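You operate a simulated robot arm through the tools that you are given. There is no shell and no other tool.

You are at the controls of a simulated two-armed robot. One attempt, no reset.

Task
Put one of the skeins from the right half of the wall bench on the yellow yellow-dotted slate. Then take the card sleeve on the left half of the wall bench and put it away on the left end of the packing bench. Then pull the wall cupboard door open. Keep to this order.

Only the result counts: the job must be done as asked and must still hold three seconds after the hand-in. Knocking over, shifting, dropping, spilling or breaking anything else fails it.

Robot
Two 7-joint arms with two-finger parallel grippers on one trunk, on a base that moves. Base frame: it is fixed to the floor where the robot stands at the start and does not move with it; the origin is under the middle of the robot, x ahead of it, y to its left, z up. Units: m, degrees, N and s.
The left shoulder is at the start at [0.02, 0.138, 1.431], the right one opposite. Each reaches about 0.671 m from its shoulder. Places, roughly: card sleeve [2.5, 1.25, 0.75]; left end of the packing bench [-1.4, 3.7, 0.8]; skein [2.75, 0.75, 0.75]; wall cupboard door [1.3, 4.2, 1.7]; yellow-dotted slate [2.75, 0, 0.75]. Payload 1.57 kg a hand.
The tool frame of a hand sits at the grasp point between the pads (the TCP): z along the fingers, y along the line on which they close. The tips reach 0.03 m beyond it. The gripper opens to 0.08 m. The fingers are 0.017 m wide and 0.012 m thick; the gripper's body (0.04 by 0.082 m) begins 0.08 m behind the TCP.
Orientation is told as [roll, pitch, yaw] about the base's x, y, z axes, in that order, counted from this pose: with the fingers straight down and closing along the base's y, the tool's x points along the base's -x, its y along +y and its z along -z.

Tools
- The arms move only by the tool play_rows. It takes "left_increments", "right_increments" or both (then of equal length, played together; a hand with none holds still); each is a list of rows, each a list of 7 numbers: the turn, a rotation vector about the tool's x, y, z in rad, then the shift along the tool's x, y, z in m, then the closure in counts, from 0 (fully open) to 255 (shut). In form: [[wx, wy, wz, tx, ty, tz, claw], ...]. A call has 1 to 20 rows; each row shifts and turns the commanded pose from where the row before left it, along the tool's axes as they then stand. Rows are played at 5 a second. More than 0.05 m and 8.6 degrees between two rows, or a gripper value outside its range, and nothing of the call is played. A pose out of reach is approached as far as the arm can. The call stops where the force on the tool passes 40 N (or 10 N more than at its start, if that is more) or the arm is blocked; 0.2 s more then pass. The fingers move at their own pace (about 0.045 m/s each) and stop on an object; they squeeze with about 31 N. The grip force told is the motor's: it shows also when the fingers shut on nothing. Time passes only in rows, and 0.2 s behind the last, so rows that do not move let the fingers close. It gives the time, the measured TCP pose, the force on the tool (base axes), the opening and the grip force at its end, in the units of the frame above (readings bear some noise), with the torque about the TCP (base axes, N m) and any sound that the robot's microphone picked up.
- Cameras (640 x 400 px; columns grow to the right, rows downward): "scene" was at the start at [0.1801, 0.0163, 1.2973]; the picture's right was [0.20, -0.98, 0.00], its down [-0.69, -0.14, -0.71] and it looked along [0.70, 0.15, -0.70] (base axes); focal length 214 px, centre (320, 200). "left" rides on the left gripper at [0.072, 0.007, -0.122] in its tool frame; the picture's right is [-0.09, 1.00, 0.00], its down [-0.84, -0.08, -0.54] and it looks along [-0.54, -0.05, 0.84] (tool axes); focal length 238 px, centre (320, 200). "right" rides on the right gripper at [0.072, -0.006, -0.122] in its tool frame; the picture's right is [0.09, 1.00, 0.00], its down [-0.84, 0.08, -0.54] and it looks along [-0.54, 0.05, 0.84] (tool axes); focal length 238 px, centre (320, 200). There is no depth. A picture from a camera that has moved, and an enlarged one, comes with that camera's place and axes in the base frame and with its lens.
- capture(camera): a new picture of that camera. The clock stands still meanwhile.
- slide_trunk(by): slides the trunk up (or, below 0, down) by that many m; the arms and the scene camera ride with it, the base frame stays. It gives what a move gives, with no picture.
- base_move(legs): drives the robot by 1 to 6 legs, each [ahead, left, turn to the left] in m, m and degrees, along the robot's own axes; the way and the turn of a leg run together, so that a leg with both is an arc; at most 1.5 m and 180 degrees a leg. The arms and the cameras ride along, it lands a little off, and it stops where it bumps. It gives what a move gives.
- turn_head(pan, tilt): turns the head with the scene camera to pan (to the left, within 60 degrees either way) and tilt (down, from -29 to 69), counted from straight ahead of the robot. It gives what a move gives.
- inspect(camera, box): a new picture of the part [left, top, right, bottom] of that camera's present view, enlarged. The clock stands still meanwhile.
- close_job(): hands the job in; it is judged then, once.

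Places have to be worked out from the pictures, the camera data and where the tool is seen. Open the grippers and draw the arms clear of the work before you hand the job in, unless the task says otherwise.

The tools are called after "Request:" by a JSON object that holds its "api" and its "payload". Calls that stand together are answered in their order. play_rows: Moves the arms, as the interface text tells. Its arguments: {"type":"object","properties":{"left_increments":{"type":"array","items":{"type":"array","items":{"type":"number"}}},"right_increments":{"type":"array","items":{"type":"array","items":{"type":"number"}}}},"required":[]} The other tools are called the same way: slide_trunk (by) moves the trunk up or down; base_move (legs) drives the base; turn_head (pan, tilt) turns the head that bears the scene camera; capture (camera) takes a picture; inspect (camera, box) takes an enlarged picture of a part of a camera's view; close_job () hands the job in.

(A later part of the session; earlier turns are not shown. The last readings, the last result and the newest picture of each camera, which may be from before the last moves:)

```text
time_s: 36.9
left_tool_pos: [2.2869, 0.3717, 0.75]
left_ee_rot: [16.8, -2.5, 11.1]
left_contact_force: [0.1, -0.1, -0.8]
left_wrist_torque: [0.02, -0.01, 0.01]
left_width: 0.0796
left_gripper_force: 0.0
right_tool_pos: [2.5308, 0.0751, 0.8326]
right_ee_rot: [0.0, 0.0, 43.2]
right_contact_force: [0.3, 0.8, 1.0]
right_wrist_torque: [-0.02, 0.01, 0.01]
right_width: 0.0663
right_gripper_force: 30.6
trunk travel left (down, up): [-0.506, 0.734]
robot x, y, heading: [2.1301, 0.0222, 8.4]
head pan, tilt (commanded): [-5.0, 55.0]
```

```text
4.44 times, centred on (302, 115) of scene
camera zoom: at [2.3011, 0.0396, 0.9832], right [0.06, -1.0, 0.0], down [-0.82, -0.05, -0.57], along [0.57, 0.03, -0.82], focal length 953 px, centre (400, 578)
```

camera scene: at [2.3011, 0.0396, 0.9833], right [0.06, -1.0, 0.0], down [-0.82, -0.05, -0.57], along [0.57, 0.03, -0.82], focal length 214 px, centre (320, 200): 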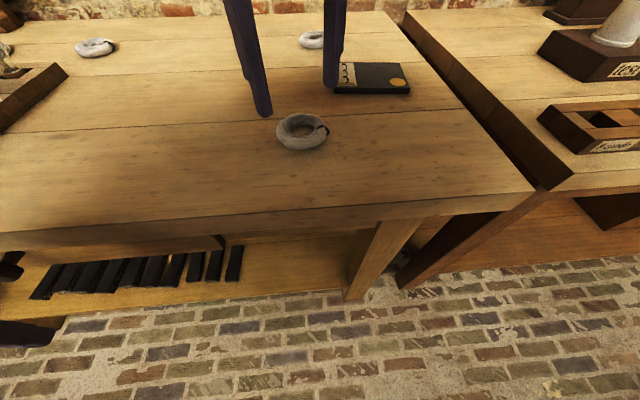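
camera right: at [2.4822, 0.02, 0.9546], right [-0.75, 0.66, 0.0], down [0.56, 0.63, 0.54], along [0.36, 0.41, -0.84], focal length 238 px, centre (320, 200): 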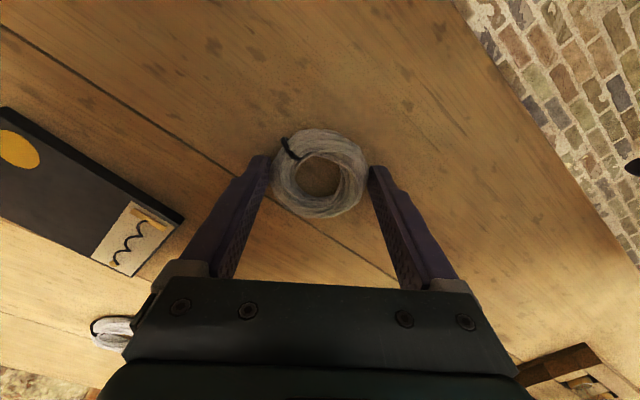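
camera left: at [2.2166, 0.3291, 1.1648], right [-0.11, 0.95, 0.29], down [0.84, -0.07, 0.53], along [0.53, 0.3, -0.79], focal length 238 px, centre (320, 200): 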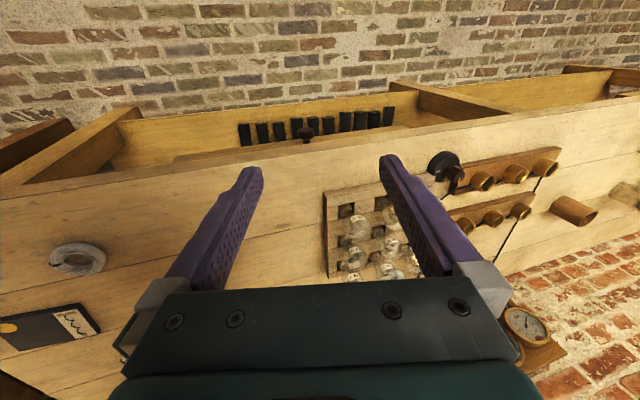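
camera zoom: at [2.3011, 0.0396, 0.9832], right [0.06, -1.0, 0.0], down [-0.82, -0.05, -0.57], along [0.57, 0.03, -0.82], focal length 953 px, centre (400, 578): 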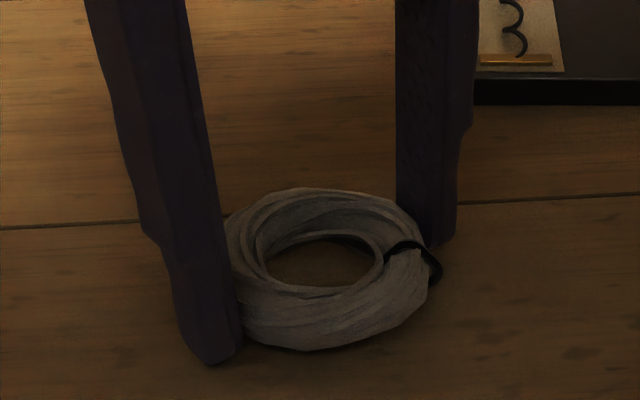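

The ring is held (0.066 m, 31 N). Refined slate centre is ≈ (2.684, -0.020), top ≈ 0.809. I lift 6 cm and carry the skein over the slate.

Request:
{"api": "play_rows", "payload": {"right_increments": [[0, 0, 0, 0, 0, -0.02, 120], [0, 0, 0, 0, 0, -0.02, 120], [0, 0, 0, 0, 0, -0.02, 120], [0, 0, 0, -0.0093, -0.0348, 0, 120], [0, 0, 0, -0.0093, -0.0348, 0, 120], [0, 0, 0, -0.0093, -0.0348, 0, 120], [0, 0, 0, -0.0093, -0.0348, 0, 120], [0, 0, 0, -0.0093, -0.0348, 0, 120], [0, 0, 0, 0, 0, 0, 120], [0, 0, 0, 0, 0, 0, 120]]}}

Request:
{"api": "capture", "payload": {"camera": "right"}}

Request:
{"api": "capture", "payload": {"camera": "scene"}}

```text
time_s: 39.1
left_tool_pos: [2.2861, 0.3706, 0.7503]
left_ee_rot: [16.7, -2.5, 11.2]
left_contact_force: [0.2, 0.0, 0.3]
left_wrist_torque: [0.0, -0.05, 0.03]
left_width: 0.08
left_gripper_force: 0.0
right_tool_pos: [2.6241, -0.0501, 0.892]
right_ee_rot: [0.0, 0.0, 43.2]
right_contact_force: [0.1, -0.5, 0.0]
right_wrist_torque: [-0.01, 0.01, -0.01]
right_width: 0.0421
right_gripper_force: 0.2
right hand out of reach, approached as far as the arm can: row 6, 7, 8
trunk travel left (down, up): [-0.506, 0.734]
robot x, y, heading: [2.1286, 0.0204, 8.1]
head pan, tilt (commanded): [-5.0, 55.0]
```

```text
taken
camera right: at [2.5759, -0.1059, 1.0144], right [-0.75, 0.66, 0.0], down [0.56, 0.63, 0.54], along [0.36, 0.41, -0.84], focal length 238 px, centre (320, 200)
```

right: 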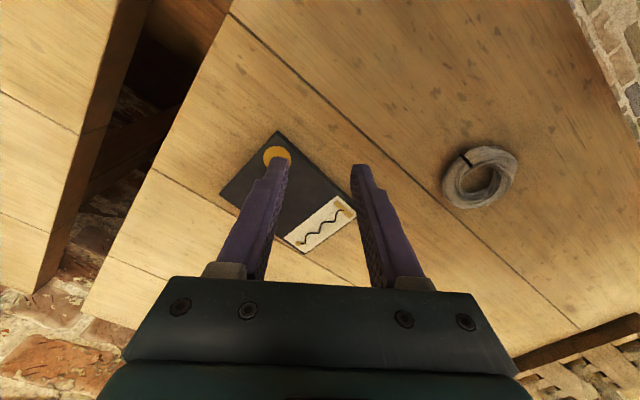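

```text
taken
camera scene: at [2.3011, 0.0396, 0.9833], right [0.06, -1.0, 0.0], down [-0.82, -0.05, -0.57], along [0.57, 0.03, -0.82], focal length 214 px, centre (320, 200)
```

scene: 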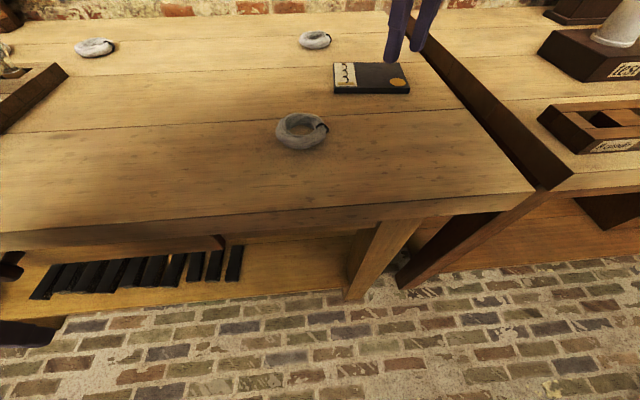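

The skein slipped out (fingers shut to 0.042 m) and still lies at its original place; also the slate was beyond reach. The ring is only ~16 mm tall so the tips must go right down to the bench next time. First I raise and retract the right hand so I can turn the base and bring the right shoulder nearer to the slate.

Request:
{"api": "play_rows", "payload": {"right_increments": [[0, 0, 0, 0, 0, -0.04, 0], [0, 0, 0, 0, 0, -0.04, 0], [0, 0, 0, 0, 0, -0.04, 0], [0, 0, 0, 0.034, 0.0225, 0, 0], [0, 0, 0, 0.034, 0.0225, 0, 0], [0, 0, 0, 0.034, 0.0225, 0, 0], [0, 0, 0, 0, 0, 0, 0]]}}

Request:
{"api": "inspect", "payload": {"camera": "scene", "box": [230, 30, 422, 160]}}

```text
time_s: 40.9
left_tool_pos: [2.2862, 0.3725, 0.7523]
left_ee_rot: [17.0, -2.5, 11.1]
left_contact_force: [0.8, -0.8, -0.5]
left_wrist_torque: [-0.01, -0.01, 0.03]
left_width: 0.0804
left_gripper_force: 0.0
right_tool_pos: [2.6061, -0.054, 0.9654]
right_ee_rot: [2.7, 3.9, 43.6]
right_contact_force: [-0.5, -0.4, 0.1]
right_wrist_torque: [0.03, -0.01, 0.01]
right_width: 0.0797
right_gripper_force: 0.0
right hand out of reach, approached as far as the arm can: row 3, 4, 5, 6
trunk travel left (down, up): [-0.506, 0.734]
robot x, y, heading: [2.128, 0.0191, 8.2]
head pan, tilt (commanded): [-5.0, 55.0]
stopped in row 7 (right hand): the arm was blocked; the commanded pose is now the measured one
```

```text
3.08 times, centred on (326, 95) of scene
camera zoom: at [2.3011, 0.0397, 0.9832], right [0.06, -1.0, 0.0], down [-0.82, -0.05, -0.57], along [0.57, 0.03, -0.82], focal length 660 px, centre (302, 523)
```

zoom: 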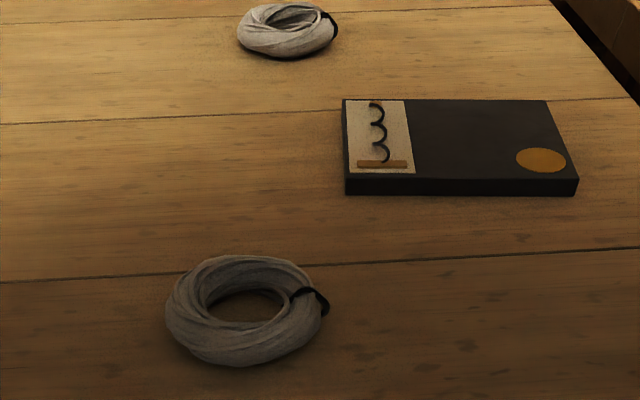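

The arm was pinned at its reach limit; from the measured pose I now draw it straight back toward the robot, then up.

Request:
{"api": "play_rows", "payload": {"right_increments": [[0, 0, 0, 0.027, 0.026, 0, 0], [0, 0, 0, 0.027, 0.026, 0, 0], [0, 0, 0, 0.027, 0.026, 0, 0], [0, 0, 0, 0.027, 0.026, 0, 0], [0, 0, 0, 0, 0, -0.03, 0], [0, 0, 0, 0, 0, -0.03, 0], [0, 0, 0, 0, 0, -0.03, 0], [0, 0, 0, 0, 0, 0, 0]]}}

```text
time_s: 42.6
left_tool_pos: [2.2857, 0.3729, 0.7498]
left_ee_rot: [17.1, -2.6, 11.2]
left_contact_force: [-0.4, -0.9, 1.0]
left_wrist_torque: [0.01, 0.01, 0.01]
left_width: 0.0799
left_gripper_force: 0.1
right_tool_pos: [2.5604, -0.0602, 0.996]
right_ee_rot: [7.8, 11.1, 43.4]
right_contact_force: [-0.4, 1.0, 0.8]
right_wrist_torque: [-0.03, 0.01, -0.03]
right_width: 0.0799
right_gripper_force: 0.0
right hand out of reach, approached as far as the arm can: row 1, 2, 3
trunk travel left (down, up): [-0.506, 0.734]
robot x, y, heading: [2.129, 0.023, 8.2]
head pan, tilt (commanded): [-5.0, 55.0]
stopped in row 8 (right hand): the arm was blocked; the commanded pose is now the measured one
```

The right arm is near some limit (roll/pitch drifting). I look at it with the head.

Request:
{"api": "turn_head", "payload": {"pan": -45, "tilt": 15}}

Request:
{"api": "capture", "payload": {"camera": "scene"}}

Request:
{"api": "capture", "payload": {"camera": "right"}}

```text
time_s: 43.7
left_tool_pos: [2.2858, 0.3725, 0.7501]
left_ee_rot: [16.9, -2.6, 11.1]
left_contact_force: [0.3, 0.0, 0.2]
left_wrist_torque: [0.01, -0.01, -0.03]
left_width: 0.08
left_gripper_force: 0.0
right_tool_pos: [2.5619, -0.0617, 0.9969]
right_ee_rot: [7.8, 11.0, 43.3]
right_contact_force: [-0.1, -0.4, 0.9]
right_wrist_torque: [0.02, -0.03, 0.01]
right_width: 0.0798
right_gripper_force: 0.0
trunk travel left (down, up): [-0.506, 0.734]
robot x, y, heading: [2.1303, 0.0199, 8.2]
head pan, tilt (commanded): [-45.0, 15.0]
```

```text
taken
camera scene: at [2.304, -0.0203, 1.0434], right [-0.6, -0.8, 0.0], down [-0.21, 0.16, -0.97], along [0.77, -0.58, -0.26], focal length 214 px, centre (320, 200)
```

scene: 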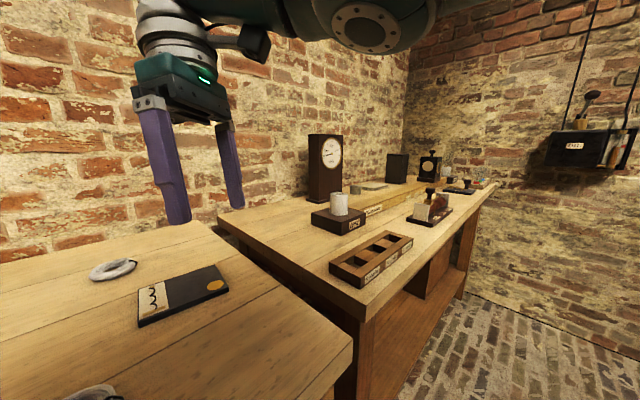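

```text
taken
camera right: at [2.5423, -0.1115, 1.1284], right [-0.72, 0.67, 0.15], down [0.67, 0.64, 0.38], along [0.16, 0.37, -0.91], focal length 238 px, centre (320, 200)
```

right: 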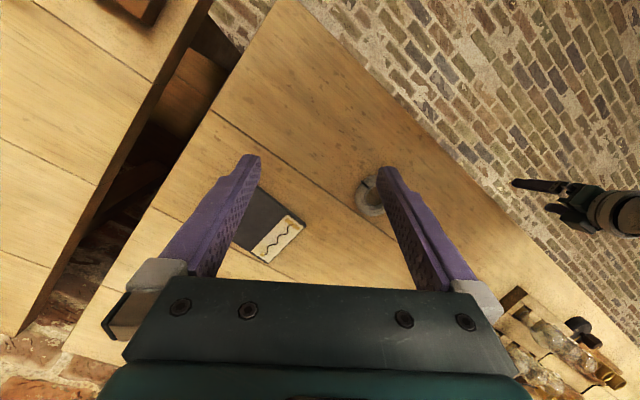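

The arm leans forward awkwardly, probably a wrist limit with the 43° yaw. I turn the wrist back to ~8° yaw and see if it frees up.

Request:
{"api": "play_rows", "payload": {"right_increments": [[0, 0, 0.12, 0, 0, 0, 0], [0, 0, 0.12, 0, 0, 0, 0], [0, 0, 0.12, 0, 0, 0, 0], [0, 0, 0.12, 0, 0, 0, 0], [0, 0, 0.12, 0, 0, 0, 0], [0, 0, 0, 0, 0, 0, 0]]}}

```text
time_s: 45.1
left_tool_pos: [2.2854, 0.3721, 0.751]
left_ee_rot: [16.9, -2.5, 11.1]
left_contact_force: [-0.4, 0.3, -0.5]
left_wrist_torque: [0.0, 0.01, 0.0]
left_width: 0.0799
left_gripper_force: 0.0
right_tool_pos: [2.5616, -0.063, 0.9966]
right_ee_rot: [0.2, 13.6, 8.0]
right_contact_force: [-0.1, 0.0, -0.3]
right_wrist_torque: [0.02, -0.03, -0.01]
right_width: 0.0803
right_gripper_force: 0.1
trunk travel left (down, up): [-0.506, 0.734]
robot x, y, heading: [2.1333, 0.0222, 8.4]
head pan, tilt (commanded): [-45.0, 15.0]
```

Orientation freed. Now I level the pitch and retract the hand toward the robot.

Request:
{"api": "play_rows", "payload": {"right_increments": [[0, -0.08, 0, 0.01, 0, 0, 0], [0, -0.08, 0, 0.02, 0, 0, 0], [0, -0.077, 0, 0.03, 0, 0, 0], [0, 0, 0, 0.03, 0, -0.02, 0], [0, 0, 0, 0.03, 0, -0.02, 0], [0, 0, 0, 0.02, 0, -0.02, 0], [0, 0, 0, 0, 0, 0, 0]]}}

```text
time_s: 46.5
left_tool_pos: [2.2858, 0.3738, 0.7515]
left_ee_rot: [17.1, -2.6, 11.1]
left_contact_force: [0.2, -0.1, 0.2]
left_wrist_torque: [-0.01, -0.04, 0.03]
left_width: 0.0802
left_gripper_force: 0.0
right_tool_pos: [2.4092, -0.0898, 0.997]
right_ee_rot: [-4.1, 13.8, 6.5]
right_contact_force: [-0.5, 0.2, 0.4]
right_wrist_torque: [0.0, 0.0, -0.01]
right_width: 0.0801
right_gripper_force: 0.0
trunk travel left (down, up): [-0.506, 0.734]
robot x, y, heading: [2.1271, 0.0224, 8.2]
head pan, tilt (commanded): [-45.0, 15.0]
stopped in row 7 (right hand): the arm was blocked; the commanded pose is now the measured one
```

Pitch stays at ~14°, so something limits the arm. I look again at the arm.

Request:
{"api": "turn_head", "payload": {"pan": -40, "tilt": -10}}

Request:
{"api": "capture", "payload": {"camera": "scene"}}

```text
time_s: 47.4
left_tool_pos: [2.2859, 0.3734, 0.751]
left_ee_rot: [16.9, -2.5, 11.1]
left_contact_force: [0.0, 0.4, -0.1]
left_wrist_torque: [0.01, 0.03, -0.02]
left_width: 0.0799
left_gripper_force: 0.0
right_tool_pos: [2.4101, -0.0888, 0.9972]
right_ee_rot: [-4.0, 13.8, 6.5]
right_contact_force: [1.1, -0.4, -0.4]
right_wrist_torque: [-0.01, -0.01, -0.02]
right_width: 0.0802
right_gripper_force: 0.2
trunk travel left (down, up): [-0.506, 0.734]
robot x, y, heading: [2.1324, 0.0239, 8.1]
head pan, tilt (commanded): [-40.0, -10.0]
```

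```text
taken
camera scene: at [2.3008, -0.0088, 1.0828], right [-0.53, -0.85, 0.0], down [0.15, -0.09, -0.98], along [0.84, -0.52, 0.17], focal length 214 px, centre (320, 200)
```

scene: 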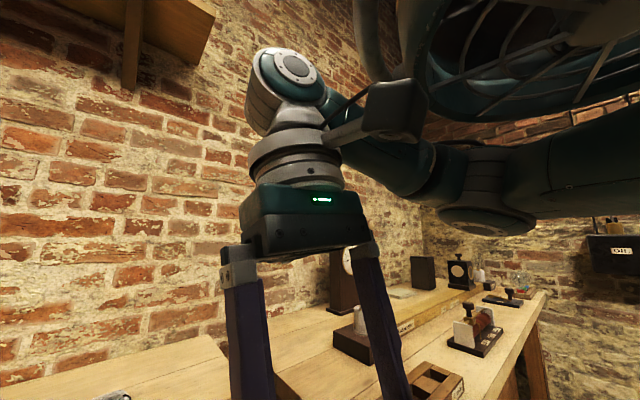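

The elbow has dropped so the wrist is bent to its limit. I raise the trunk again and bring the right hand back down to its original relative home pose to recover a good posture.

Request:
{"api": "slide_trunk", "payload": {"by": 0.3}}

Request:
{"api": "play_rows", "payload": {"right_increments": [[0, -0.04, 0, 0, 0.005, 0.03, 0], [0, -0.04, 0, 0, 0.005, 0.03, 0], [0.02, -0.04, 0, 0, 0.005, 0.03, 0], [0.02, -0.04, 0, 0, 0.005, 0.03, 0], [0.02, -0.04, 0, 0, 0.005, 0.03, 0], [0.01, -0.04, 0, 0, 0.005, 0.03, 0], [0, 0, 0, 0, 0, 0.03, 0], [0, 0, 0, 0, 0, 0, 0]]}}

```text
time_s: 50.4
left_tool_pos: [2.2848, 0.3721, 1.0506]
left_ee_rot: [16.9, -2.5, 11.2]
left_contact_force: [-0.2, 0.8, -0.1]
left_wrist_torque: [0.0, -0.01, 0.0]
left_width: 0.08
left_gripper_force: 0.1
right_tool_pos: [2.4098, -0.0898, 1.2986]
right_ee_rot: [-4.0, 13.9, 6.5]
right_contact_force: [0.4, 0.5, 0.7]
right_wrist_torque: [0.0, 0.0, 0.03]
right_width: 0.0802
right_gripper_force: 0.0
trunk travel left (down, up): [-0.806, 0.434]
robot x, y, heading: [2.129, 0.02, 8.2]
head pan, tilt (commanded): [-40.0, -10.0]
```

```text
time_s: 52.2
left_tool_pos: [2.2864, 0.3737, 1.0499]
left_ee_rot: [16.9, -2.5, 11.1]
left_contact_force: [-0.2, 0.4, 1.0]
left_wrist_torque: [0.0, 0.02, 0.03]
left_width: 0.08
left_gripper_force: 0.0
right_tool_pos: [2.3817, -0.0829, 1.0901]
right_ee_rot: [-8.0, 0.1, 7.9]
right_contact_force: [-0.1, 0.5, -0.6]
right_wrist_torque: [0.01, 0.0, -0.01]
right_width: 0.0801
right_gripper_force: 0.1
trunk travel left (down, up): [-0.806, 0.434]
robot x, y, heading: [2.1313, 0.021, 8.4]
head pan, tilt (commanded): [-40.0, -10.0]
```

Pitch is level again; I correct the roll and look at the arm once more.

Request:
{"api": "play_rows", "payload": {"right_increments": [[-0.07, 0, 0, 0, 0, 0, 0], [-0.07, 0, 0, 0, 0, 0, 0], [0, 0, 0, 0, 0, 0, 0]]}}

Request:
{"api": "capture", "payload": {"camera": "scene"}}

```text
time_s: 53.0
left_tool_pos: [2.2859, 0.3723, 1.0505]
left_ee_rot: [17.0, -2.5, 11.2]
left_contact_force: [-0.7, 0.1, -0.1]
left_wrist_torque: [-0.01, 0.01, -0.01]
left_width: 0.08
left_gripper_force: 0.1
right_tool_pos: [2.3829, -0.0829, 1.0892]
right_ee_rot: [0.2, 0.1, 7.8]
right_contact_force: [-0.9, 0.2, 0.1]
right_wrist_torque: [0.01, -0.04, 0.01]
right_width: 0.08
right_gripper_force: 0.0
trunk travel left (down, up): [-0.806, 0.434]
robot x, y, heading: [2.1319, 0.0221, 8.2]
head pan, tilt (commanded): [-40.0, -10.0]
```

```text
taken
camera scene: at [2.3008, -0.0088, 1.3829], right [-0.53, -0.85, 0.0], down [0.15, -0.09, -0.98], along [0.84, -0.52, 0.17], focal length 214 px, centre (320, 200)
```

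scene: 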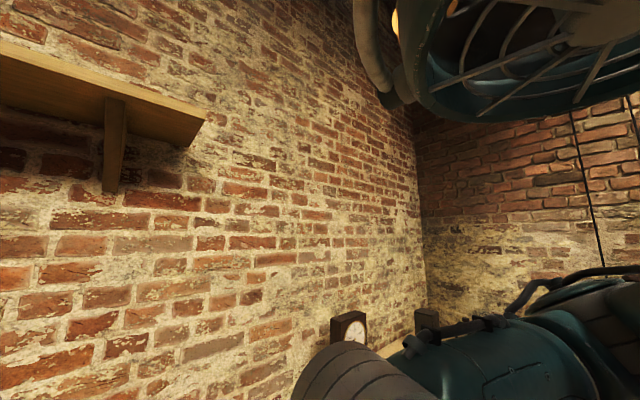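

The posture is recovered. I raise the right hand a bit, then turn the base about 25° left (this takes the left hand away from the bench and brings the right shoulder nearer) and creep 7 cm closer.

Request:
{"api": "play_rows", "payload": {"right_increments": [[0, 0, 0, 0, 0, -0.03, 0], [0, 0, 0, 0, 0, -0.03, 0], [0, 0, 0, 0, 0, -0.03, 0], [0, 0, 0, 0, 0, -0.03, 0], [0, 0, 0, 0, 0, 0, 0]]}}

Request:
{"api": "base_move", "payload": {"legs": [[0, 0, 25], [0.058, -0.038, 0]]}}

Request:
{"api": "turn_head", "payload": {"pan": -25, "tilt": 55}}

Request:
{"api": "capture", "payload": {"camera": "scene"}}

```text
time_s: 54.2
left_tool_pos: [2.2863, 0.3723, 1.0506]
left_ee_rot: [16.9, -2.5, 11.1]
left_contact_force: [-0.6, 0.5, 0.0]
left_wrist_torque: [0.0, 0.01, 0.0]
left_width: 0.0798
left_gripper_force: 0.1
right_tool_pos: [2.3837, -0.0813, 1.2107]
right_ee_rot: [0.2, -0.1, 7.8]
right_contact_force: [-0.5, 0.3, -0.4]
right_wrist_torque: [0.02, 0.02, -0.03]
right_width: 0.0799
right_gripper_force: 0.0
trunk travel left (down, up): [-0.806, 0.434]
robot x, y, heading: [2.1317, 0.0215, 8.2]
head pan, tilt (commanded): [-40.0, -10.0]
```

```text
time_s: 56.5
left_tool_pos: [2.1909, 0.4068, 1.0505]
left_ee_rot: [16.8, -2.5, 36.5]
left_contact_force: [0.3, 0.4, -0.1]
left_wrist_torque: [-0.01, -0.01, 0.03]
left_width: 0.08
left_gripper_force: 0.0
right_tool_pos: [2.4737, 0.038, 1.212]
right_ee_rot: [0.2, 0.1, 33.1]
right_contact_force: [0.4, -0.1, -0.9]
right_wrist_torque: [-0.04, -0.03, 0.0]
right_width: 0.0799
right_gripper_force: 0.0
trunk travel left (down, up): [-0.806, 0.434]
robot x, y, heading: [2.1973, 0.0216, 33.6]
head pan, tilt (commanded): [-40.0, -10.0]
```

```text
time_s: 57.9
left_tool_pos: [2.1911, 0.4076, 1.0508]
left_ee_rot: [17.0, -2.5, 36.4]
left_contact_force: [-0.3, -0.7, 0.7]
left_wrist_torque: [-0.01, -0.02, -0.01]
left_width: 0.08
left_gripper_force: 0.0
right_tool_pos: [2.4742, 0.0382, 1.2112]
right_ee_rot: [0.2, 0.1, 33.1]
right_contact_force: [0.3, 0.7, 0.4]
right_wrist_torque: [0.02, 0.0, 0.01]
right_width: 0.08
right_gripper_force: 0.2
trunk travel left (down, up): [-0.806, 0.434]
robot x, y, heading: [2.1991, 0.0264, 33.8]
head pan, tilt (commanded): [-25.0, 55.0]
```

```text
taken
camera scene: at [2.355, 0.0887, 1.2833], right [0.15, -0.99, 0.0], down [-0.81, -0.12, -0.57], along [0.57, 0.09, -0.82], focal length 214 px, centre (320, 200)
```

scene: 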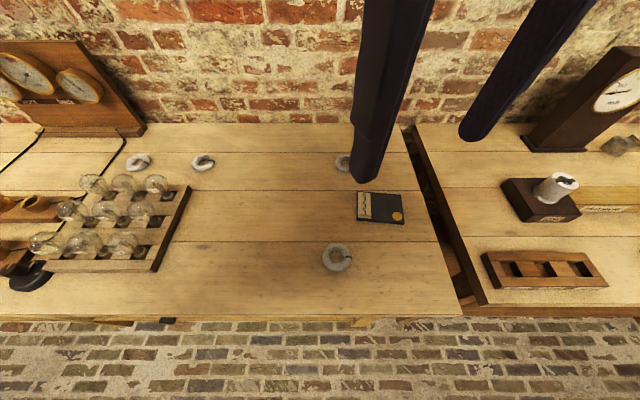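

Base is well placed, nothing bumped, and all items look undisturbed. I lower the trunk 0.27 m.

Request:
{"api": "slide_trunk", "payload": {"by": -0.27}}

Request:
{"api": "turn_head", "payload": {"pan": -60, "tilt": 30}}

Request:
{"api": "capture", "payload": {"camera": "scene"}}

```text
time_s: 60.6
left_tool_pos: [2.1912, 0.4072, 0.7809]
left_ee_rot: [17.1, -2.6, 36.5]
left_contact_force: [-0.4, 0.2, -0.5]
left_wrist_torque: [0.0, -0.03, -0.02]
left_width: 0.0801
left_gripper_force: 0.0
right_tool_pos: [2.4746, 0.0383, 0.942]
right_ee_rot: [0.2, 0.1, 33.1]
right_contact_force: [-0.2, -0.4, 0.1]
right_wrist_torque: [-0.02, -0.03, 0.0]
right_width: 0.0801
right_gripper_force: 0.1
trunk travel left (down, up): [-0.536, 0.704]
robot x, y, heading: [2.2004, 0.0254, 33.5]
head pan, tilt (commanded): [-25.0, 55.0]
```

```text
time_s: 61.6
left_tool_pos: [2.1915, 0.4069, 0.7815]
left_ee_rot: [17.0, -2.5, 36.3]
left_contact_force: [-0.4, 0.6, 0.5]
left_wrist_torque: [-0.01, 0.0, -0.02]
left_width: 0.0801
left_gripper_force: 0.0
right_tool_pos: [2.4734, 0.0388, 0.9401]
right_ee_rot: [0.1, 0.1, 33.1]
right_contact_force: [-1.5, 0.3, 0.0]
right_wrist_torque: [-0.03, 0.0, 0.03]
right_width: 0.0801
right_gripper_force: 0.0
trunk travel left (down, up): [-0.536, 0.704]
robot x, y, heading: [2.2001, 0.022, 33.5]
head pan, tilt (commanded): [-60.0, 30.0]
```

```text
taken
camera scene: at [2.3646, 0.0378, 1.0492], right [-0.44, -0.9, 0.0], down [-0.45, 0.22, -0.87], along [0.78, -0.38, -0.5], focal length 214 px, centre (320, 200)
```

scene: 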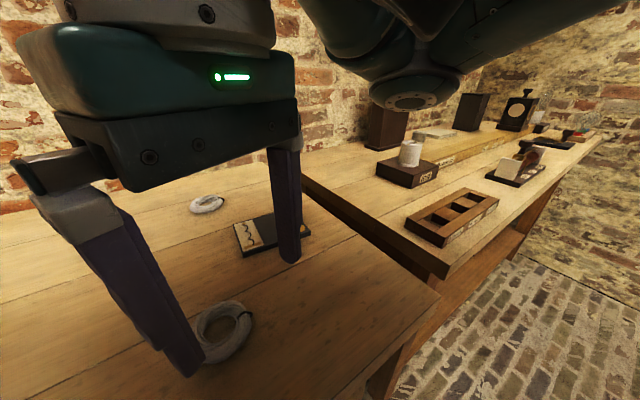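

The elbow stays above the right bench with clearance. I check the skein's position from the right hand camera.

Request:
{"api": "capture", "payload": {"camera": "right"}}

Request:
{"api": "turn_head", "payload": {"pan": -25, "tilt": 55}}

Request:
{"api": "capture", "payload": {"camera": "scene"}}

```text
taken
camera right: at [2.4173, -0.008, 1.0637], right [-0.62, 0.78, 0.0], down [0.66, 0.52, 0.54], along [0.42, 0.34, -0.84], focal length 238 px, centre (320, 200)
```

right: 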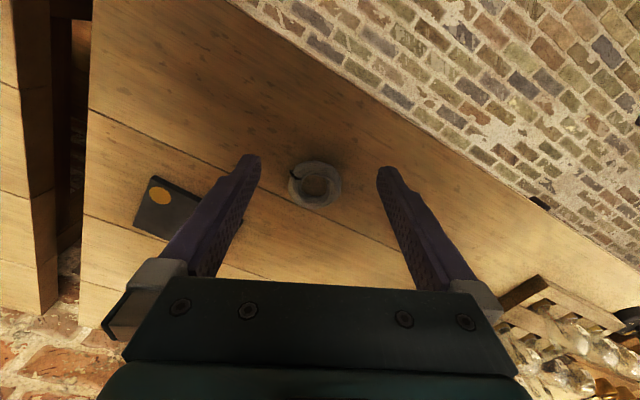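

```text
time_s: 62.6
left_tool_pos: [2.1915, 0.408, 0.7806]
left_ee_rot: [17.0, -2.4, 36.5]
left_contact_force: [0.3, 0.7, 0.5]
left_wrist_torque: [-0.03, -0.01, 0.0]
left_width: 0.08
left_gripper_force: 0.1
right_tool_pos: [2.4745, 0.0381, 0.9417]
right_ee_rot: [0.2, 0.1, 33.1]
right_contact_force: [-0.1, 0.5, -0.2]
right_wrist_torque: [0.01, 0.04, -0.02]
right_width: 0.0799
right_gripper_force: 0.1
trunk travel left (down, up): [-0.536, 0.704]
robot x, y, heading: [2.1992, 0.0183, 33.7]
head pan, tilt (commanded): [-25.0, 55.0]
```

```text
taken
camera scene: at [2.355, 0.0886, 1.0133], right [0.15, -0.99, 0.0], down [-0.81, -0.12, -0.57], along [0.57, 0.09, -0.82], focal length 214 px, centre (320, 200)
```

scene: 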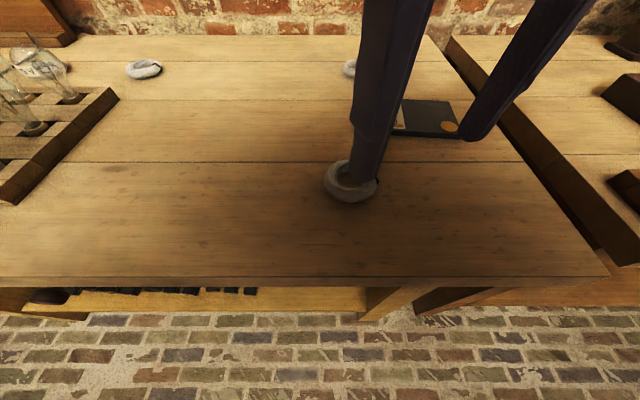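

The skein is at ≈ (2.5316, 0.078), undisturbed. I move over it, turn to ~48° yaw to keep the pads off the tie, and descend to z≈0.86 before a check.

Request:
{"api": "play_rows", "payload": {"right_increments": [[0, 0, 0, -0.0174, 0.0005, 0.01, 0], [0, 0, 0, -0.0174, 0.0005, 0.01, 0], [0, 0, 0, -0.0174, 0.0005, 0.01, 0], [0, 0, 0, -0.0173, 0.0006, 0.01, 0], [0, 0, -0.13, 0, 0, 0.01, 0], [0, 0, -0.13, 0, 0, 0.01, 0], [0, 0, 0, 0, 0, 0.02, 0], [0, 0, 0, 0, 0, 0, 0]]}}

Request:
{"api": "capture", "payload": {"camera": "right"}}

Request:
{"api": "capture", "payload": {"camera": "scene"}}

```text
time_s: 64.4
left_tool_pos: [2.1914, 0.4074, 0.7821]
left_ee_rot: [17.0, -2.5, 36.3]
left_contact_force: [0.4, 0.2, -0.7]
left_wrist_torque: [0.01, 0.01, -0.03]
left_width: 0.0799
left_gripper_force: 0.1
right_tool_pos: [2.5312, 0.0778, 0.8611]
right_ee_rot: [0.2, 0.0, 48.1]
right_contact_force: [0.2, 0.2, 0.1]
right_wrist_torque: [-0.01, 0.02, -0.01]
right_width: 0.0799
right_gripper_force: 0.0
trunk travel left (down, up): [-0.536, 0.704]
robot x, y, heading: [2.2022, 0.0242, 33.7]
head pan, tilt (commanded): [-25.0, 55.0]
```

```text
taken
camera right: at [2.4884, 0.0186, 0.9829], right [-0.8, 0.6, 0.0], down [0.5, 0.67, 0.54], along [0.32, 0.44, -0.84], focal length 238 px, centre (320, 200)
```

right: 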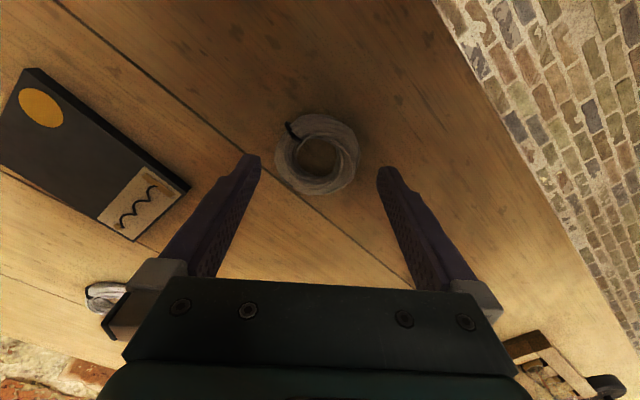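

```text
taken
camera scene: at [2.355, 0.0887, 1.0133], right [0.15, -0.99, 0.0], down [-0.81, -0.12, -0.57], along [0.57, 0.09, -0.82], focal length 214 px, centre (320, 200)
```

scene: 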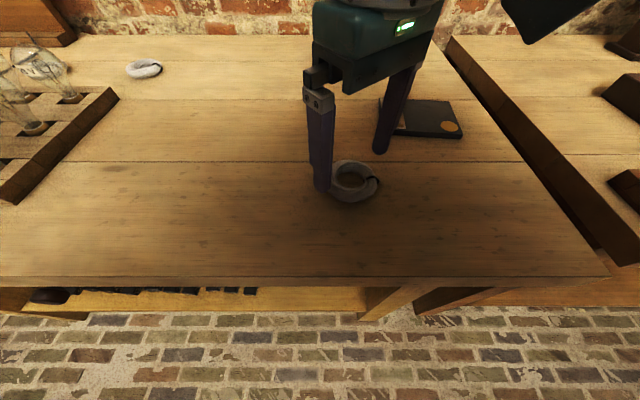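

Centred to ~1 mm. I descend until the tips lightly press the bench (commanded TCP ≈0.828) and close there.

Request:
{"api": "play_rows", "payload": {"right_increments": [[0, 0, 0, 0.001, -0.001, 0.014, 0], [0, 0, 0, 0, 0, 0.012, 0], [0, 0, 0, 0, 0, 0.004, 0], [0, 0, 0, 0, 0, 0.003, 0], [0, 0, 0, 0, 0, 0, 60], [0, 0, 0, 0, 0, 0, 255], [0, 0, 0, 0, 0, 0, 255], [0, 0, 0, 0, 0, 0, 255], [0, 0, 0, 0, 0, 0, 255], [0, 0, 0, 0, 0, 0, 255]]}}

Request:
{"api": "capture", "payload": {"camera": "right"}}

Request:
{"api": "inspect", "payload": {"camera": "scene", "box": [270, 120, 430, 220]}}

```text
time_s: 65.7
left_tool_pos: [2.192, 0.407, 0.7793]
left_ee_rot: [17.1, -2.6, 36.5]
left_contact_force: [-1.1, -0.9, 0.3]
left_wrist_torque: [-0.01, -0.03, 0.02]
left_width: 0.0797
left_gripper_force: 0.1
right_tool_pos: [2.5335, 0.0757, 0.83]
right_ee_rot: [0.0, -0.2, 48.0]
right_contact_force: [-0.3, -5.0, 18.0]
right_wrist_torque: [-0.44, -0.06, 0.04]
right_width: 0.0666
right_gripper_force: 12.6
trunk travel left (down, up): [-0.536, 0.704]
robot x, y, heading: [2.2016, 0.0253, 33.7]
head pan, tilt (commanded): [-25.0, 55.0]
stopped in row 6 (right hand): the force on the tool passed its limit at 41 N (the readings are from after the stop); the commanded pose is now the measured one
```

```text
taken
camera right: at [2.4896, 0.0161, 0.952], right [-0.8, 0.6, 0.0], down [0.5, 0.67, 0.54], along [0.33, 0.44, -0.84], focal length 238 px, centre (320, 200)
```

right: 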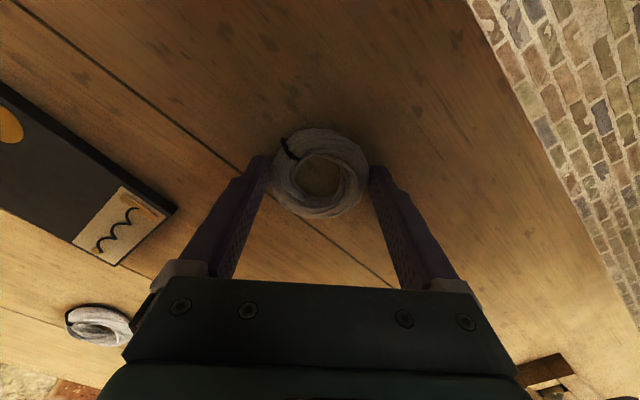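

```text
4.00 times, centred on (350, 170) of scene
camera zoom: at [2.3557, 0.0875, 1.0132], right [0.15, -0.99, 0.0], down [-0.81, -0.12, -0.57], along [0.57, 0.08, -0.82], focal length 858 px, centre (200, 320)
```

zoom: 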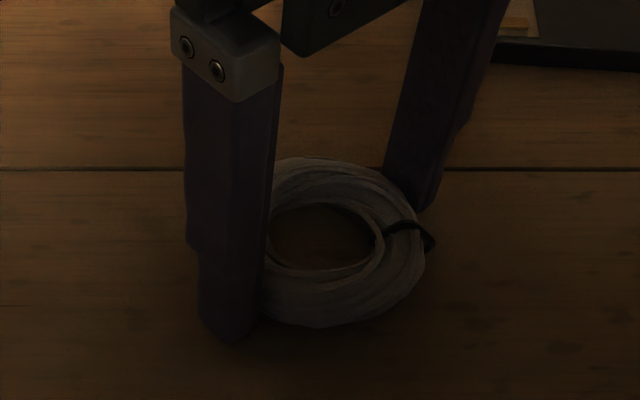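

The fingers are on the ring at bench level (0.0666 m). I let the grip build, then lift only a few millimetres very slowly to see if it holds.

Request:
{"api": "play_rows", "payload": {"right_increments": [[0, 0, 0, 0, 0, 0, 255], [0, 0, 0, 0, 0, 0, 255], [0, 0, 0, 0, 0, 0, 255], [0, 0, 0, 0, 0, -0.002, 255], [0, 0, 0, 0, 0, -0.002, 255], [0, 0, 0, 0, 0, -0.002, 255], [0, 0, 0, 0, 0, -0.002, 255]]}}

Request:
{"api": "inspect", "payload": {"camera": "scene", "box": [270, 120, 430, 220]}}

```text
time_s: 67.3
left_tool_pos: [2.192, 0.4083, 0.7804]
left_ee_rot: [16.9, -2.6, 36.5]
left_contact_force: [0.0, 0.5, 0.4]
left_wrist_torque: [0.01, 0.0, -0.01]
left_width: 0.0802
left_gripper_force: 0.1
right_tool_pos: [2.531, 0.0762, 0.8367]
right_ee_rot: [0.2, -0.1, 48.0]
right_contact_force: [-0.2, 0.4, 0.2]
right_wrist_torque: [0.01, -0.02, -0.01]
right_width: 0.0662
right_gripper_force: 31.3
trunk travel left (down, up): [-0.536, 0.704]
robot x, y, heading: [2.2009, 0.021, 33.7]
head pan, tilt (commanded): [-25.0, 55.0]
```

```text
4.00 times, centred on (350, 170) of scene
camera zoom: at [2.3549, 0.0885, 1.0132], right [0.15, -0.99, 0.0], down [-0.81, -0.12, -0.57], along [0.57, 0.09, -0.82], focal length 858 px, centre (200, 320)
```

zoom: 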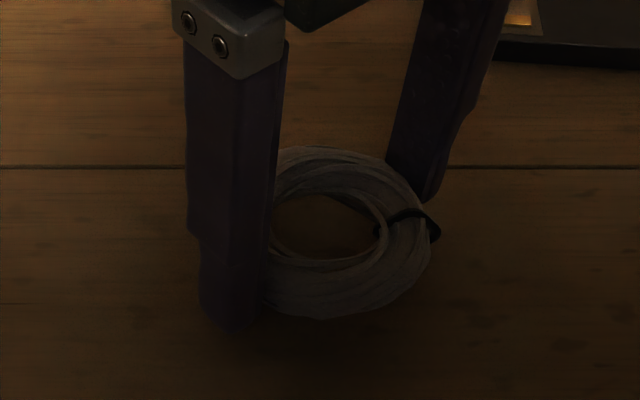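

The ring rose together with the fingers. I lift further, slowly.

Request:
{"api": "play_rows", "payload": {"right_increments": [[0, 0, 0, 0, 0, -0.004, 255], [0, 0, 0, 0, 0, -0.004, 255], [0, 0, 0, 0, 0, -0.006, 255], [0, 0, 0, 0, 0, -0.006, 255], [0, 0, 0, 0, 0, -0.008, 255], [0, 0, 0, 0, 0, -0.008, 255], [0, 0, 0, 0, 0, -0.006, 255], [0, 0, 0, 0, 0, 0, 255]]}}

Request:
{"api": "capture", "payload": {"camera": "scene"}}

Request:
{"api": "capture", "payload": {"camera": "right"}}

```text
time_s: 69.1
left_tool_pos: [2.1912, 0.4075, 0.7804]
left_ee_rot: [17.1, -2.5, 36.4]
left_contact_force: [0.2, -0.8, -0.1]
left_wrist_torque: [0.0, 0.03, -0.01]
left_width: 0.0799
left_gripper_force: 0.1
right_tool_pos: [2.5319, 0.0766, 0.878]
right_ee_rot: [0.2, -0.1, 48.1]
right_contact_force: [0.3, -0.5, 0.2]
right_wrist_torque: [-0.01, 0.01, -0.01]
right_width: 0.066
right_gripper_force: 31.2
trunk travel left (down, up): [-0.536, 0.704]
robot x, y, heading: [2.1986, 0.021, 33.6]
head pan, tilt (commanded): [-25.0, 55.0]
```

```text
taken
camera scene: at [2.3549, 0.0885, 1.0133], right [0.15, -0.99, 0.0], down [-0.81, -0.12, -0.57], along [0.57, 0.09, -0.82], focal length 214 px, centre (320, 200)
```

scene: 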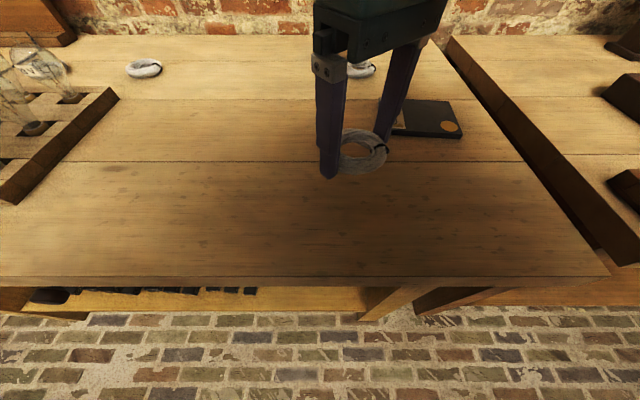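

```text
taken
camera right: at [2.4878, 0.0169, 1.0011], right [-0.8, 0.6, 0.0], down [0.5, 0.67, 0.54], along [0.32, 0.44, -0.84], focal length 238 px, centre (320, 200)
```

right: 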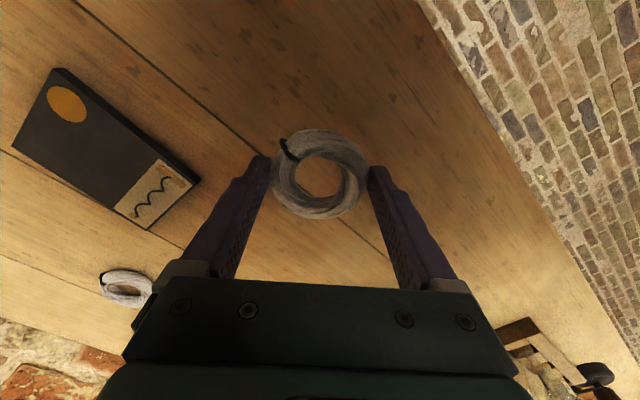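

The skein is firmly held. I carry it slowly toward the slate centre at (2.684, -0.020).

Request:
{"api": "play_rows", "payload": {"right_increments": [[0, 0, 0, -0.003, -0.0178, 0, 255], [0, 0, 0, -0.003, -0.0178, 0, 255], [0, 0, 0, -0.003, -0.0178, 0, 255], [0, 0, 0, -0.003, -0.0178, 0, 255], [0, 0, 0, -0.003, -0.0178, 0, 255], [0, 0, 0, -0.003, -0.0178, 0, 255], [0, 0, 0, -0.003, -0.0178, 0, 255], [0, 0, 0, -0.003, -0.0178, 0, 255], [0, 0, 0, -0.003, -0.0178, 0, 255], [0, 0, 0, -0.0027, -0.0174, 0, 255], [0, 0, 0, 0, 0, 0, 255]]}}

Request:
{"api": "capture", "payload": {"camera": "scene"}}

Request:
{"api": "capture", "payload": {"camera": "right"}}

```text
time_s: 71.5
left_tool_pos: [2.1918, 0.4073, 0.7811]
left_ee_rot: [17.0, -2.5, 36.4]
left_contact_force: [-0.1, -0.4, 0.4]
left_wrist_torque: [0.02, 0.0, 0.01]
left_width: 0.0804
left_gripper_force: 0.0
right_tool_pos: [2.6834, -0.0213, 0.8781]
right_ee_rot: [0.1, -0.3, 48.0]
right_contact_force: [1.0, -0.1, 0.3]
right_wrist_torque: [0.01, 0.01, 0.02]
right_width: 0.0653
right_gripper_force: 30.9
trunk travel left (down, up): [-0.536, 0.704]
robot x, y, heading: [2.2009, 0.0233, 33.5]
head pan, tilt (commanded): [-25.0, 55.0]
```

```text
taken
camera scene: at [2.3549, 0.0885, 1.0132], right [0.15, -0.99, 0.0], down [-0.81, -0.12, -0.57], along [0.57, 0.09, -0.82], focal length 214 px, centre (320, 200)
```

scene: 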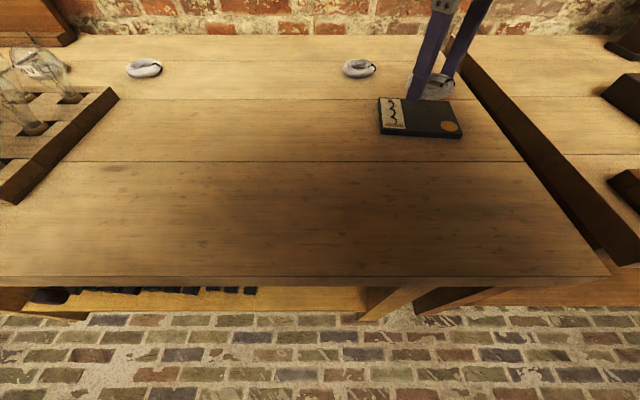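

```text
taken
camera right: at [2.6398, -0.0805, 1.0004], right [-0.8, 0.6, 0.0], down [0.5, 0.67, 0.54], along [0.32, 0.44, -0.84], focal length 238 px, centre (320, 200)
```

right: 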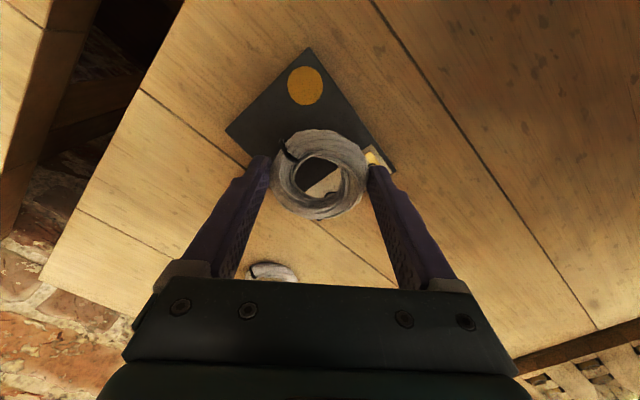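

The slate's corners in the hand view put its centre only 4 mm from the TCP. I fine-adjust and lower to just above the slate.

Request:
{"api": "play_rows", "payload": {"right_increments": [[0, 0, 0, -0.001, -0.004, 0.005, 255], [0, 0, 0, 0, 0, 0.01, 255], [0, 0, 0, 0, 0, 0.01, 255], [0, 0, 0, 0, 0, 0.006, 255], [0, 0, 0, 0, 0, 0.004, 255], [0, 0, 0, 0, 0, 0, 255]]}}

Request:
{"api": "inspect", "payload": {"camera": "scene", "box": [350, 50, 510, 150]}}

Request:
{"api": "capture", "payload": {"camera": "right"}}

```text
time_s: 72.9
left_tool_pos: [2.1907, 0.4082, 0.7801]
left_ee_rot: [17.0, -2.6, 36.3]
left_contact_force: [-0.6, 0.4, -0.6]
left_wrist_torque: [0.01, 0.01, 0.0]
left_width: 0.08
left_gripper_force: 0.0
right_tool_pos: [2.6872, -0.0237, 0.8436]
right_ee_rot: [0.2, -0.1, 48.0]
right_contact_force: [0.7, -0.2, -0.3]
right_wrist_torque: [0.01, 0.05, 0.0]
right_width: 0.0651
right_gripper_force: 31.2
trunk travel left (down, up): [-0.536, 0.704]
robot x, y, heading: [2.1985, 0.0216, 33.4]
head pan, tilt (commanded): [-25.0, 55.0]
```

```text
4.00 times, centred on (430, 100) of scene
camera zoom: at [2.3549, 0.0885, 1.0133], right [0.15, -0.99, 0.0], down [-0.81, -0.12, -0.57], along [0.57, 0.09, -0.82], focal length 858 px, centre (-120, 600)
```

zoom: 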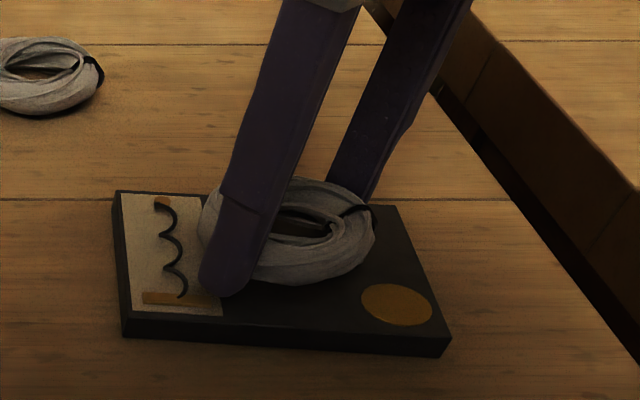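

```text
taken
camera right: at [2.6434, -0.0825, 0.9656], right [-0.8, 0.6, 0.0], down [0.5, 0.67, 0.54], along [0.32, 0.44, -0.84], focal length 238 px, centre (320, 200)
```

right: 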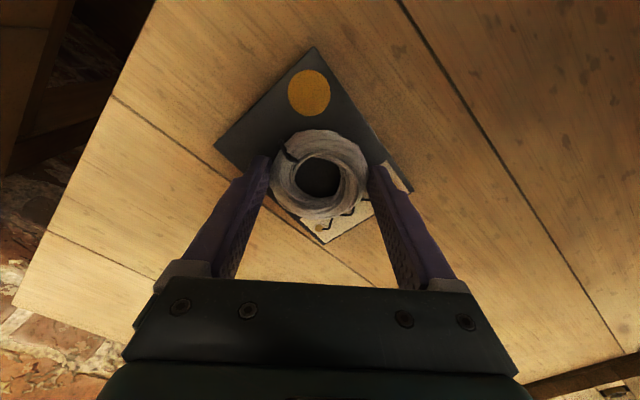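

Centred within 2 mm on the slate and still no contact. I lower 2 mm at a time until it touches.

Request:
{"api": "play_rows", "payload": {"right_increments": [[0, 0, 0, 0, 0, 0.002, 255], [0, 0, 0, 0, 0, 0, 255]]}}

```text
time_s: 73.5
left_tool_pos: [2.1904, 0.4062, 0.7804]
left_ee_rot: [16.9, -2.5, 36.4]
left_contact_force: [0.5, -0.8, 0.3]
left_wrist_torque: [0.0, 0.0, 0.02]
left_width: 0.0799
left_gripper_force: 0.1
right_tool_pos: [2.6871, -0.0221, 0.8421]
right_ee_rot: [0.2, -0.1, 48.0]
right_contact_force: [-0.5, -0.4, -0.5]
right_wrist_torque: [0.01, 0.0, 0.0]
right_width: 0.065
right_gripper_force: 30.7
trunk travel left (down, up): [-0.536, 0.704]
robot x, y, heading: [2.2005, 0.0243, 33.4]
head pan, tilt (commanded): [-25.0, 55.0]
```

No contact yet at 0.842; I go down another 2 mm.

Request:
{"api": "play_rows", "payload": {"right_increments": [[0, 0, 0, 0, 0, 0.001, 255], [0, 0, 0, 0, 0, 0.001, 255], [0, 0, 0, 0, 0, 0, 255]]}}

```text
time_s: 74.3
left_tool_pos: [2.1914, 0.4069, 0.7819]
left_ee_rot: [17.0, -2.5, 36.4]
left_contact_force: [-0.4, 0.2, 0.0]
left_wrist_torque: [0.0, 0.0, 0.03]
left_width: 0.0802
left_gripper_force: 0.1
right_tool_pos: [2.6874, -0.0224, 0.8409]
right_ee_rot: [0.1, -0.3, 48.0]
right_contact_force: [-4.2, 0.0, 11.0]
right_wrist_torque: [-0.28, -0.13, -0.06]
right_width: 0.0603
right_gripper_force: 30.7
trunk travel left (down, up): [-0.536, 0.704]
robot x, y, heading: [2.1997, 0.0216, 33.5]
head pan, tilt (commanded): [-25.0, 55.0]
```

Touching with ~11 N. I open the fingers now.

Request:
{"api": "play_rows", "payload": {"right_increments": [[0, 0, 0, 0, 0, -0.001, 255], [0, 0, 0, 0, 0, 0, 40], [0, 0, 0, 0, 0, 0, 0], [0, 0, 0, 0, 0, 0, 0], [0, 0, 0, 0, 0, 0, 0]]}}

Request:
{"api": "inspect", "payload": {"camera": "scene", "box": [350, 50, 510, 150]}}

Request:
{"api": "capture", "payload": {"camera": "right"}}

```text
time_s: 75.5
left_tool_pos: [2.1925, 0.4078, 0.7806]
left_ee_rot: [17.0, -2.4, 36.4]
left_contact_force: [0.4, 0.6, 0.0]
left_wrist_torque: [-0.02, -0.01, 0.01]
left_width: 0.08
left_gripper_force: 0.1
right_tool_pos: [2.6869, -0.0213, 0.8403]
right_ee_rot: [0.1, 0.0, 48.0]
right_contact_force: [0.0, 0.3, -0.5]
right_wrist_torque: [-0.01, -0.02, -0.01]
right_width: 0.0803
right_gripper_force: 0.0
trunk travel left (down, up): [-0.536, 0.704]
robot x, y, heading: [2.1979, 0.0251, 33.5]
head pan, tilt (commanded): [-25.0, 55.0]
```

```text
4.00 times, centred on (430, 100) of scene
camera zoom: at [2.3549, 0.0885, 1.0132], right [0.15, -0.99, 0.0], down [-0.81, -0.12, -0.57], along [0.57, 0.09, -0.82], focal length 858 px, centre (-120, 600)
```

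zoom: 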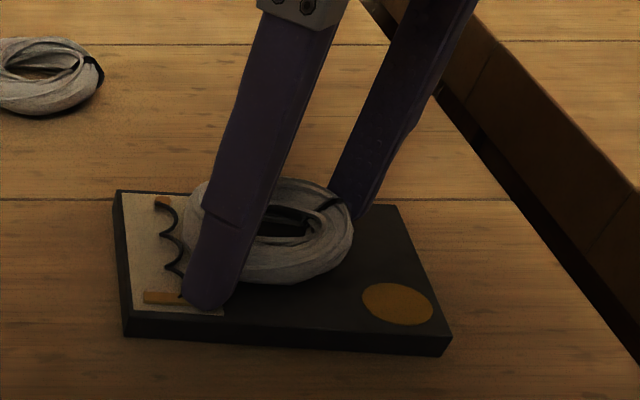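

```text
taken
camera right: at [2.6438, -0.0817, 0.9626], right [-0.8, 0.6, 0.0], down [0.5, 0.67, 0.54], along [0.32, 0.44, -0.84], focal length 238 px, centre (320, 200)
```

right: 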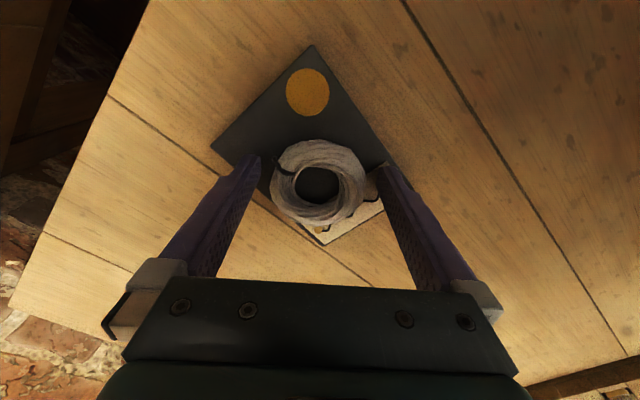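

The skein lies flat on the slate, ~5 mm off centre, fully supported. I raise the hand straight up and verify.

Request:
{"api": "play_rows", "payload": {"right_increments": [[0, 0, 0, 0, 0, -0.01, 0], [0, 0, 0, 0, 0, -0.02, 0], [0, 0, 0, 0, 0, -0.03, 0], [0, 0, 0, 0, 0, -0.03, 0], [0, 0, 0, 0, 0, 0, 0]]}}

Request:
{"api": "capture", "payload": {"camera": "right"}}

Request:
{"api": "inspect", "payload": {"camera": "scene", "box": [350, 50, 510, 150]}}

```text
time_s: 76.7
left_tool_pos: [2.1915, 0.4076, 0.7812]
left_ee_rot: [17.1, -2.5, 36.4]
left_contact_force: [0.4, 0.4, 0.7]
left_wrist_torque: [0.02, -0.01, 0.0]
left_width: 0.08
left_gripper_force: 0.1
right_tool_pos: [2.6882, -0.0222, 0.9307]
right_ee_rot: [0.2, -0.1, 48.0]
right_contact_force: [0.4, -0.1, 0.5]
right_wrist_torque: [-0.01, 0.01, -0.01]
right_width: 0.0801
right_gripper_force: 0.1
trunk travel left (down, up): [-0.536, 0.704]
robot x, y, heading: [2.1988, 0.0208, 33.7]
head pan, tilt (commanded): [-25.0, 55.0]
```

```text
taken
camera right: at [2.6444, -0.0814, 1.0538], right [-0.8, 0.6, 0.0], down [0.5, 0.67, 0.54], along [0.32, 0.44, -0.84], focal length 238 px, centre (320, 200)
```

right: 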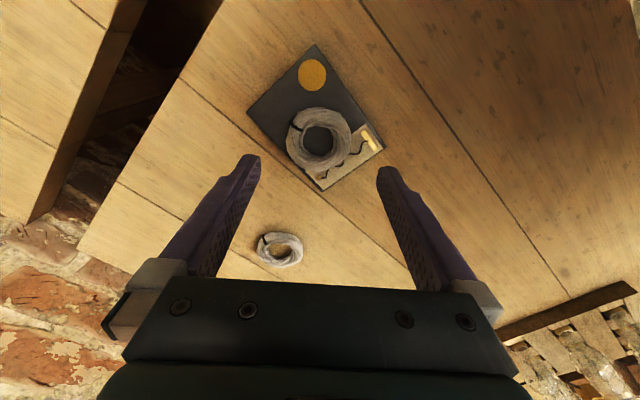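

```text
4.00 times, centred on (430, 100) of scene
camera zoom: at [2.3549, 0.0885, 1.0132], right [0.15, -0.99, 0.0], down [-0.81, -0.12, -0.57], along [0.57, 0.09, -0.82], focal length 858 px, centre (-120, 600)
```

zoom: 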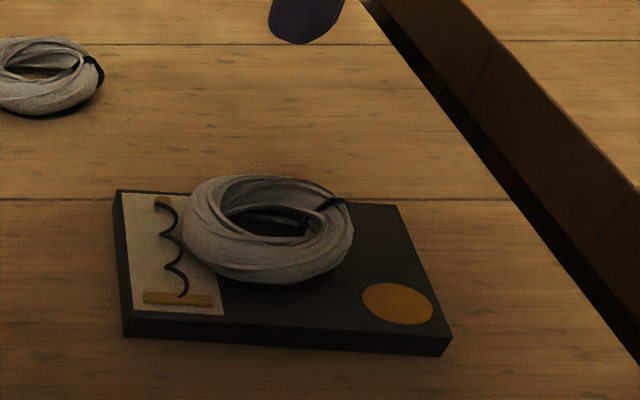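

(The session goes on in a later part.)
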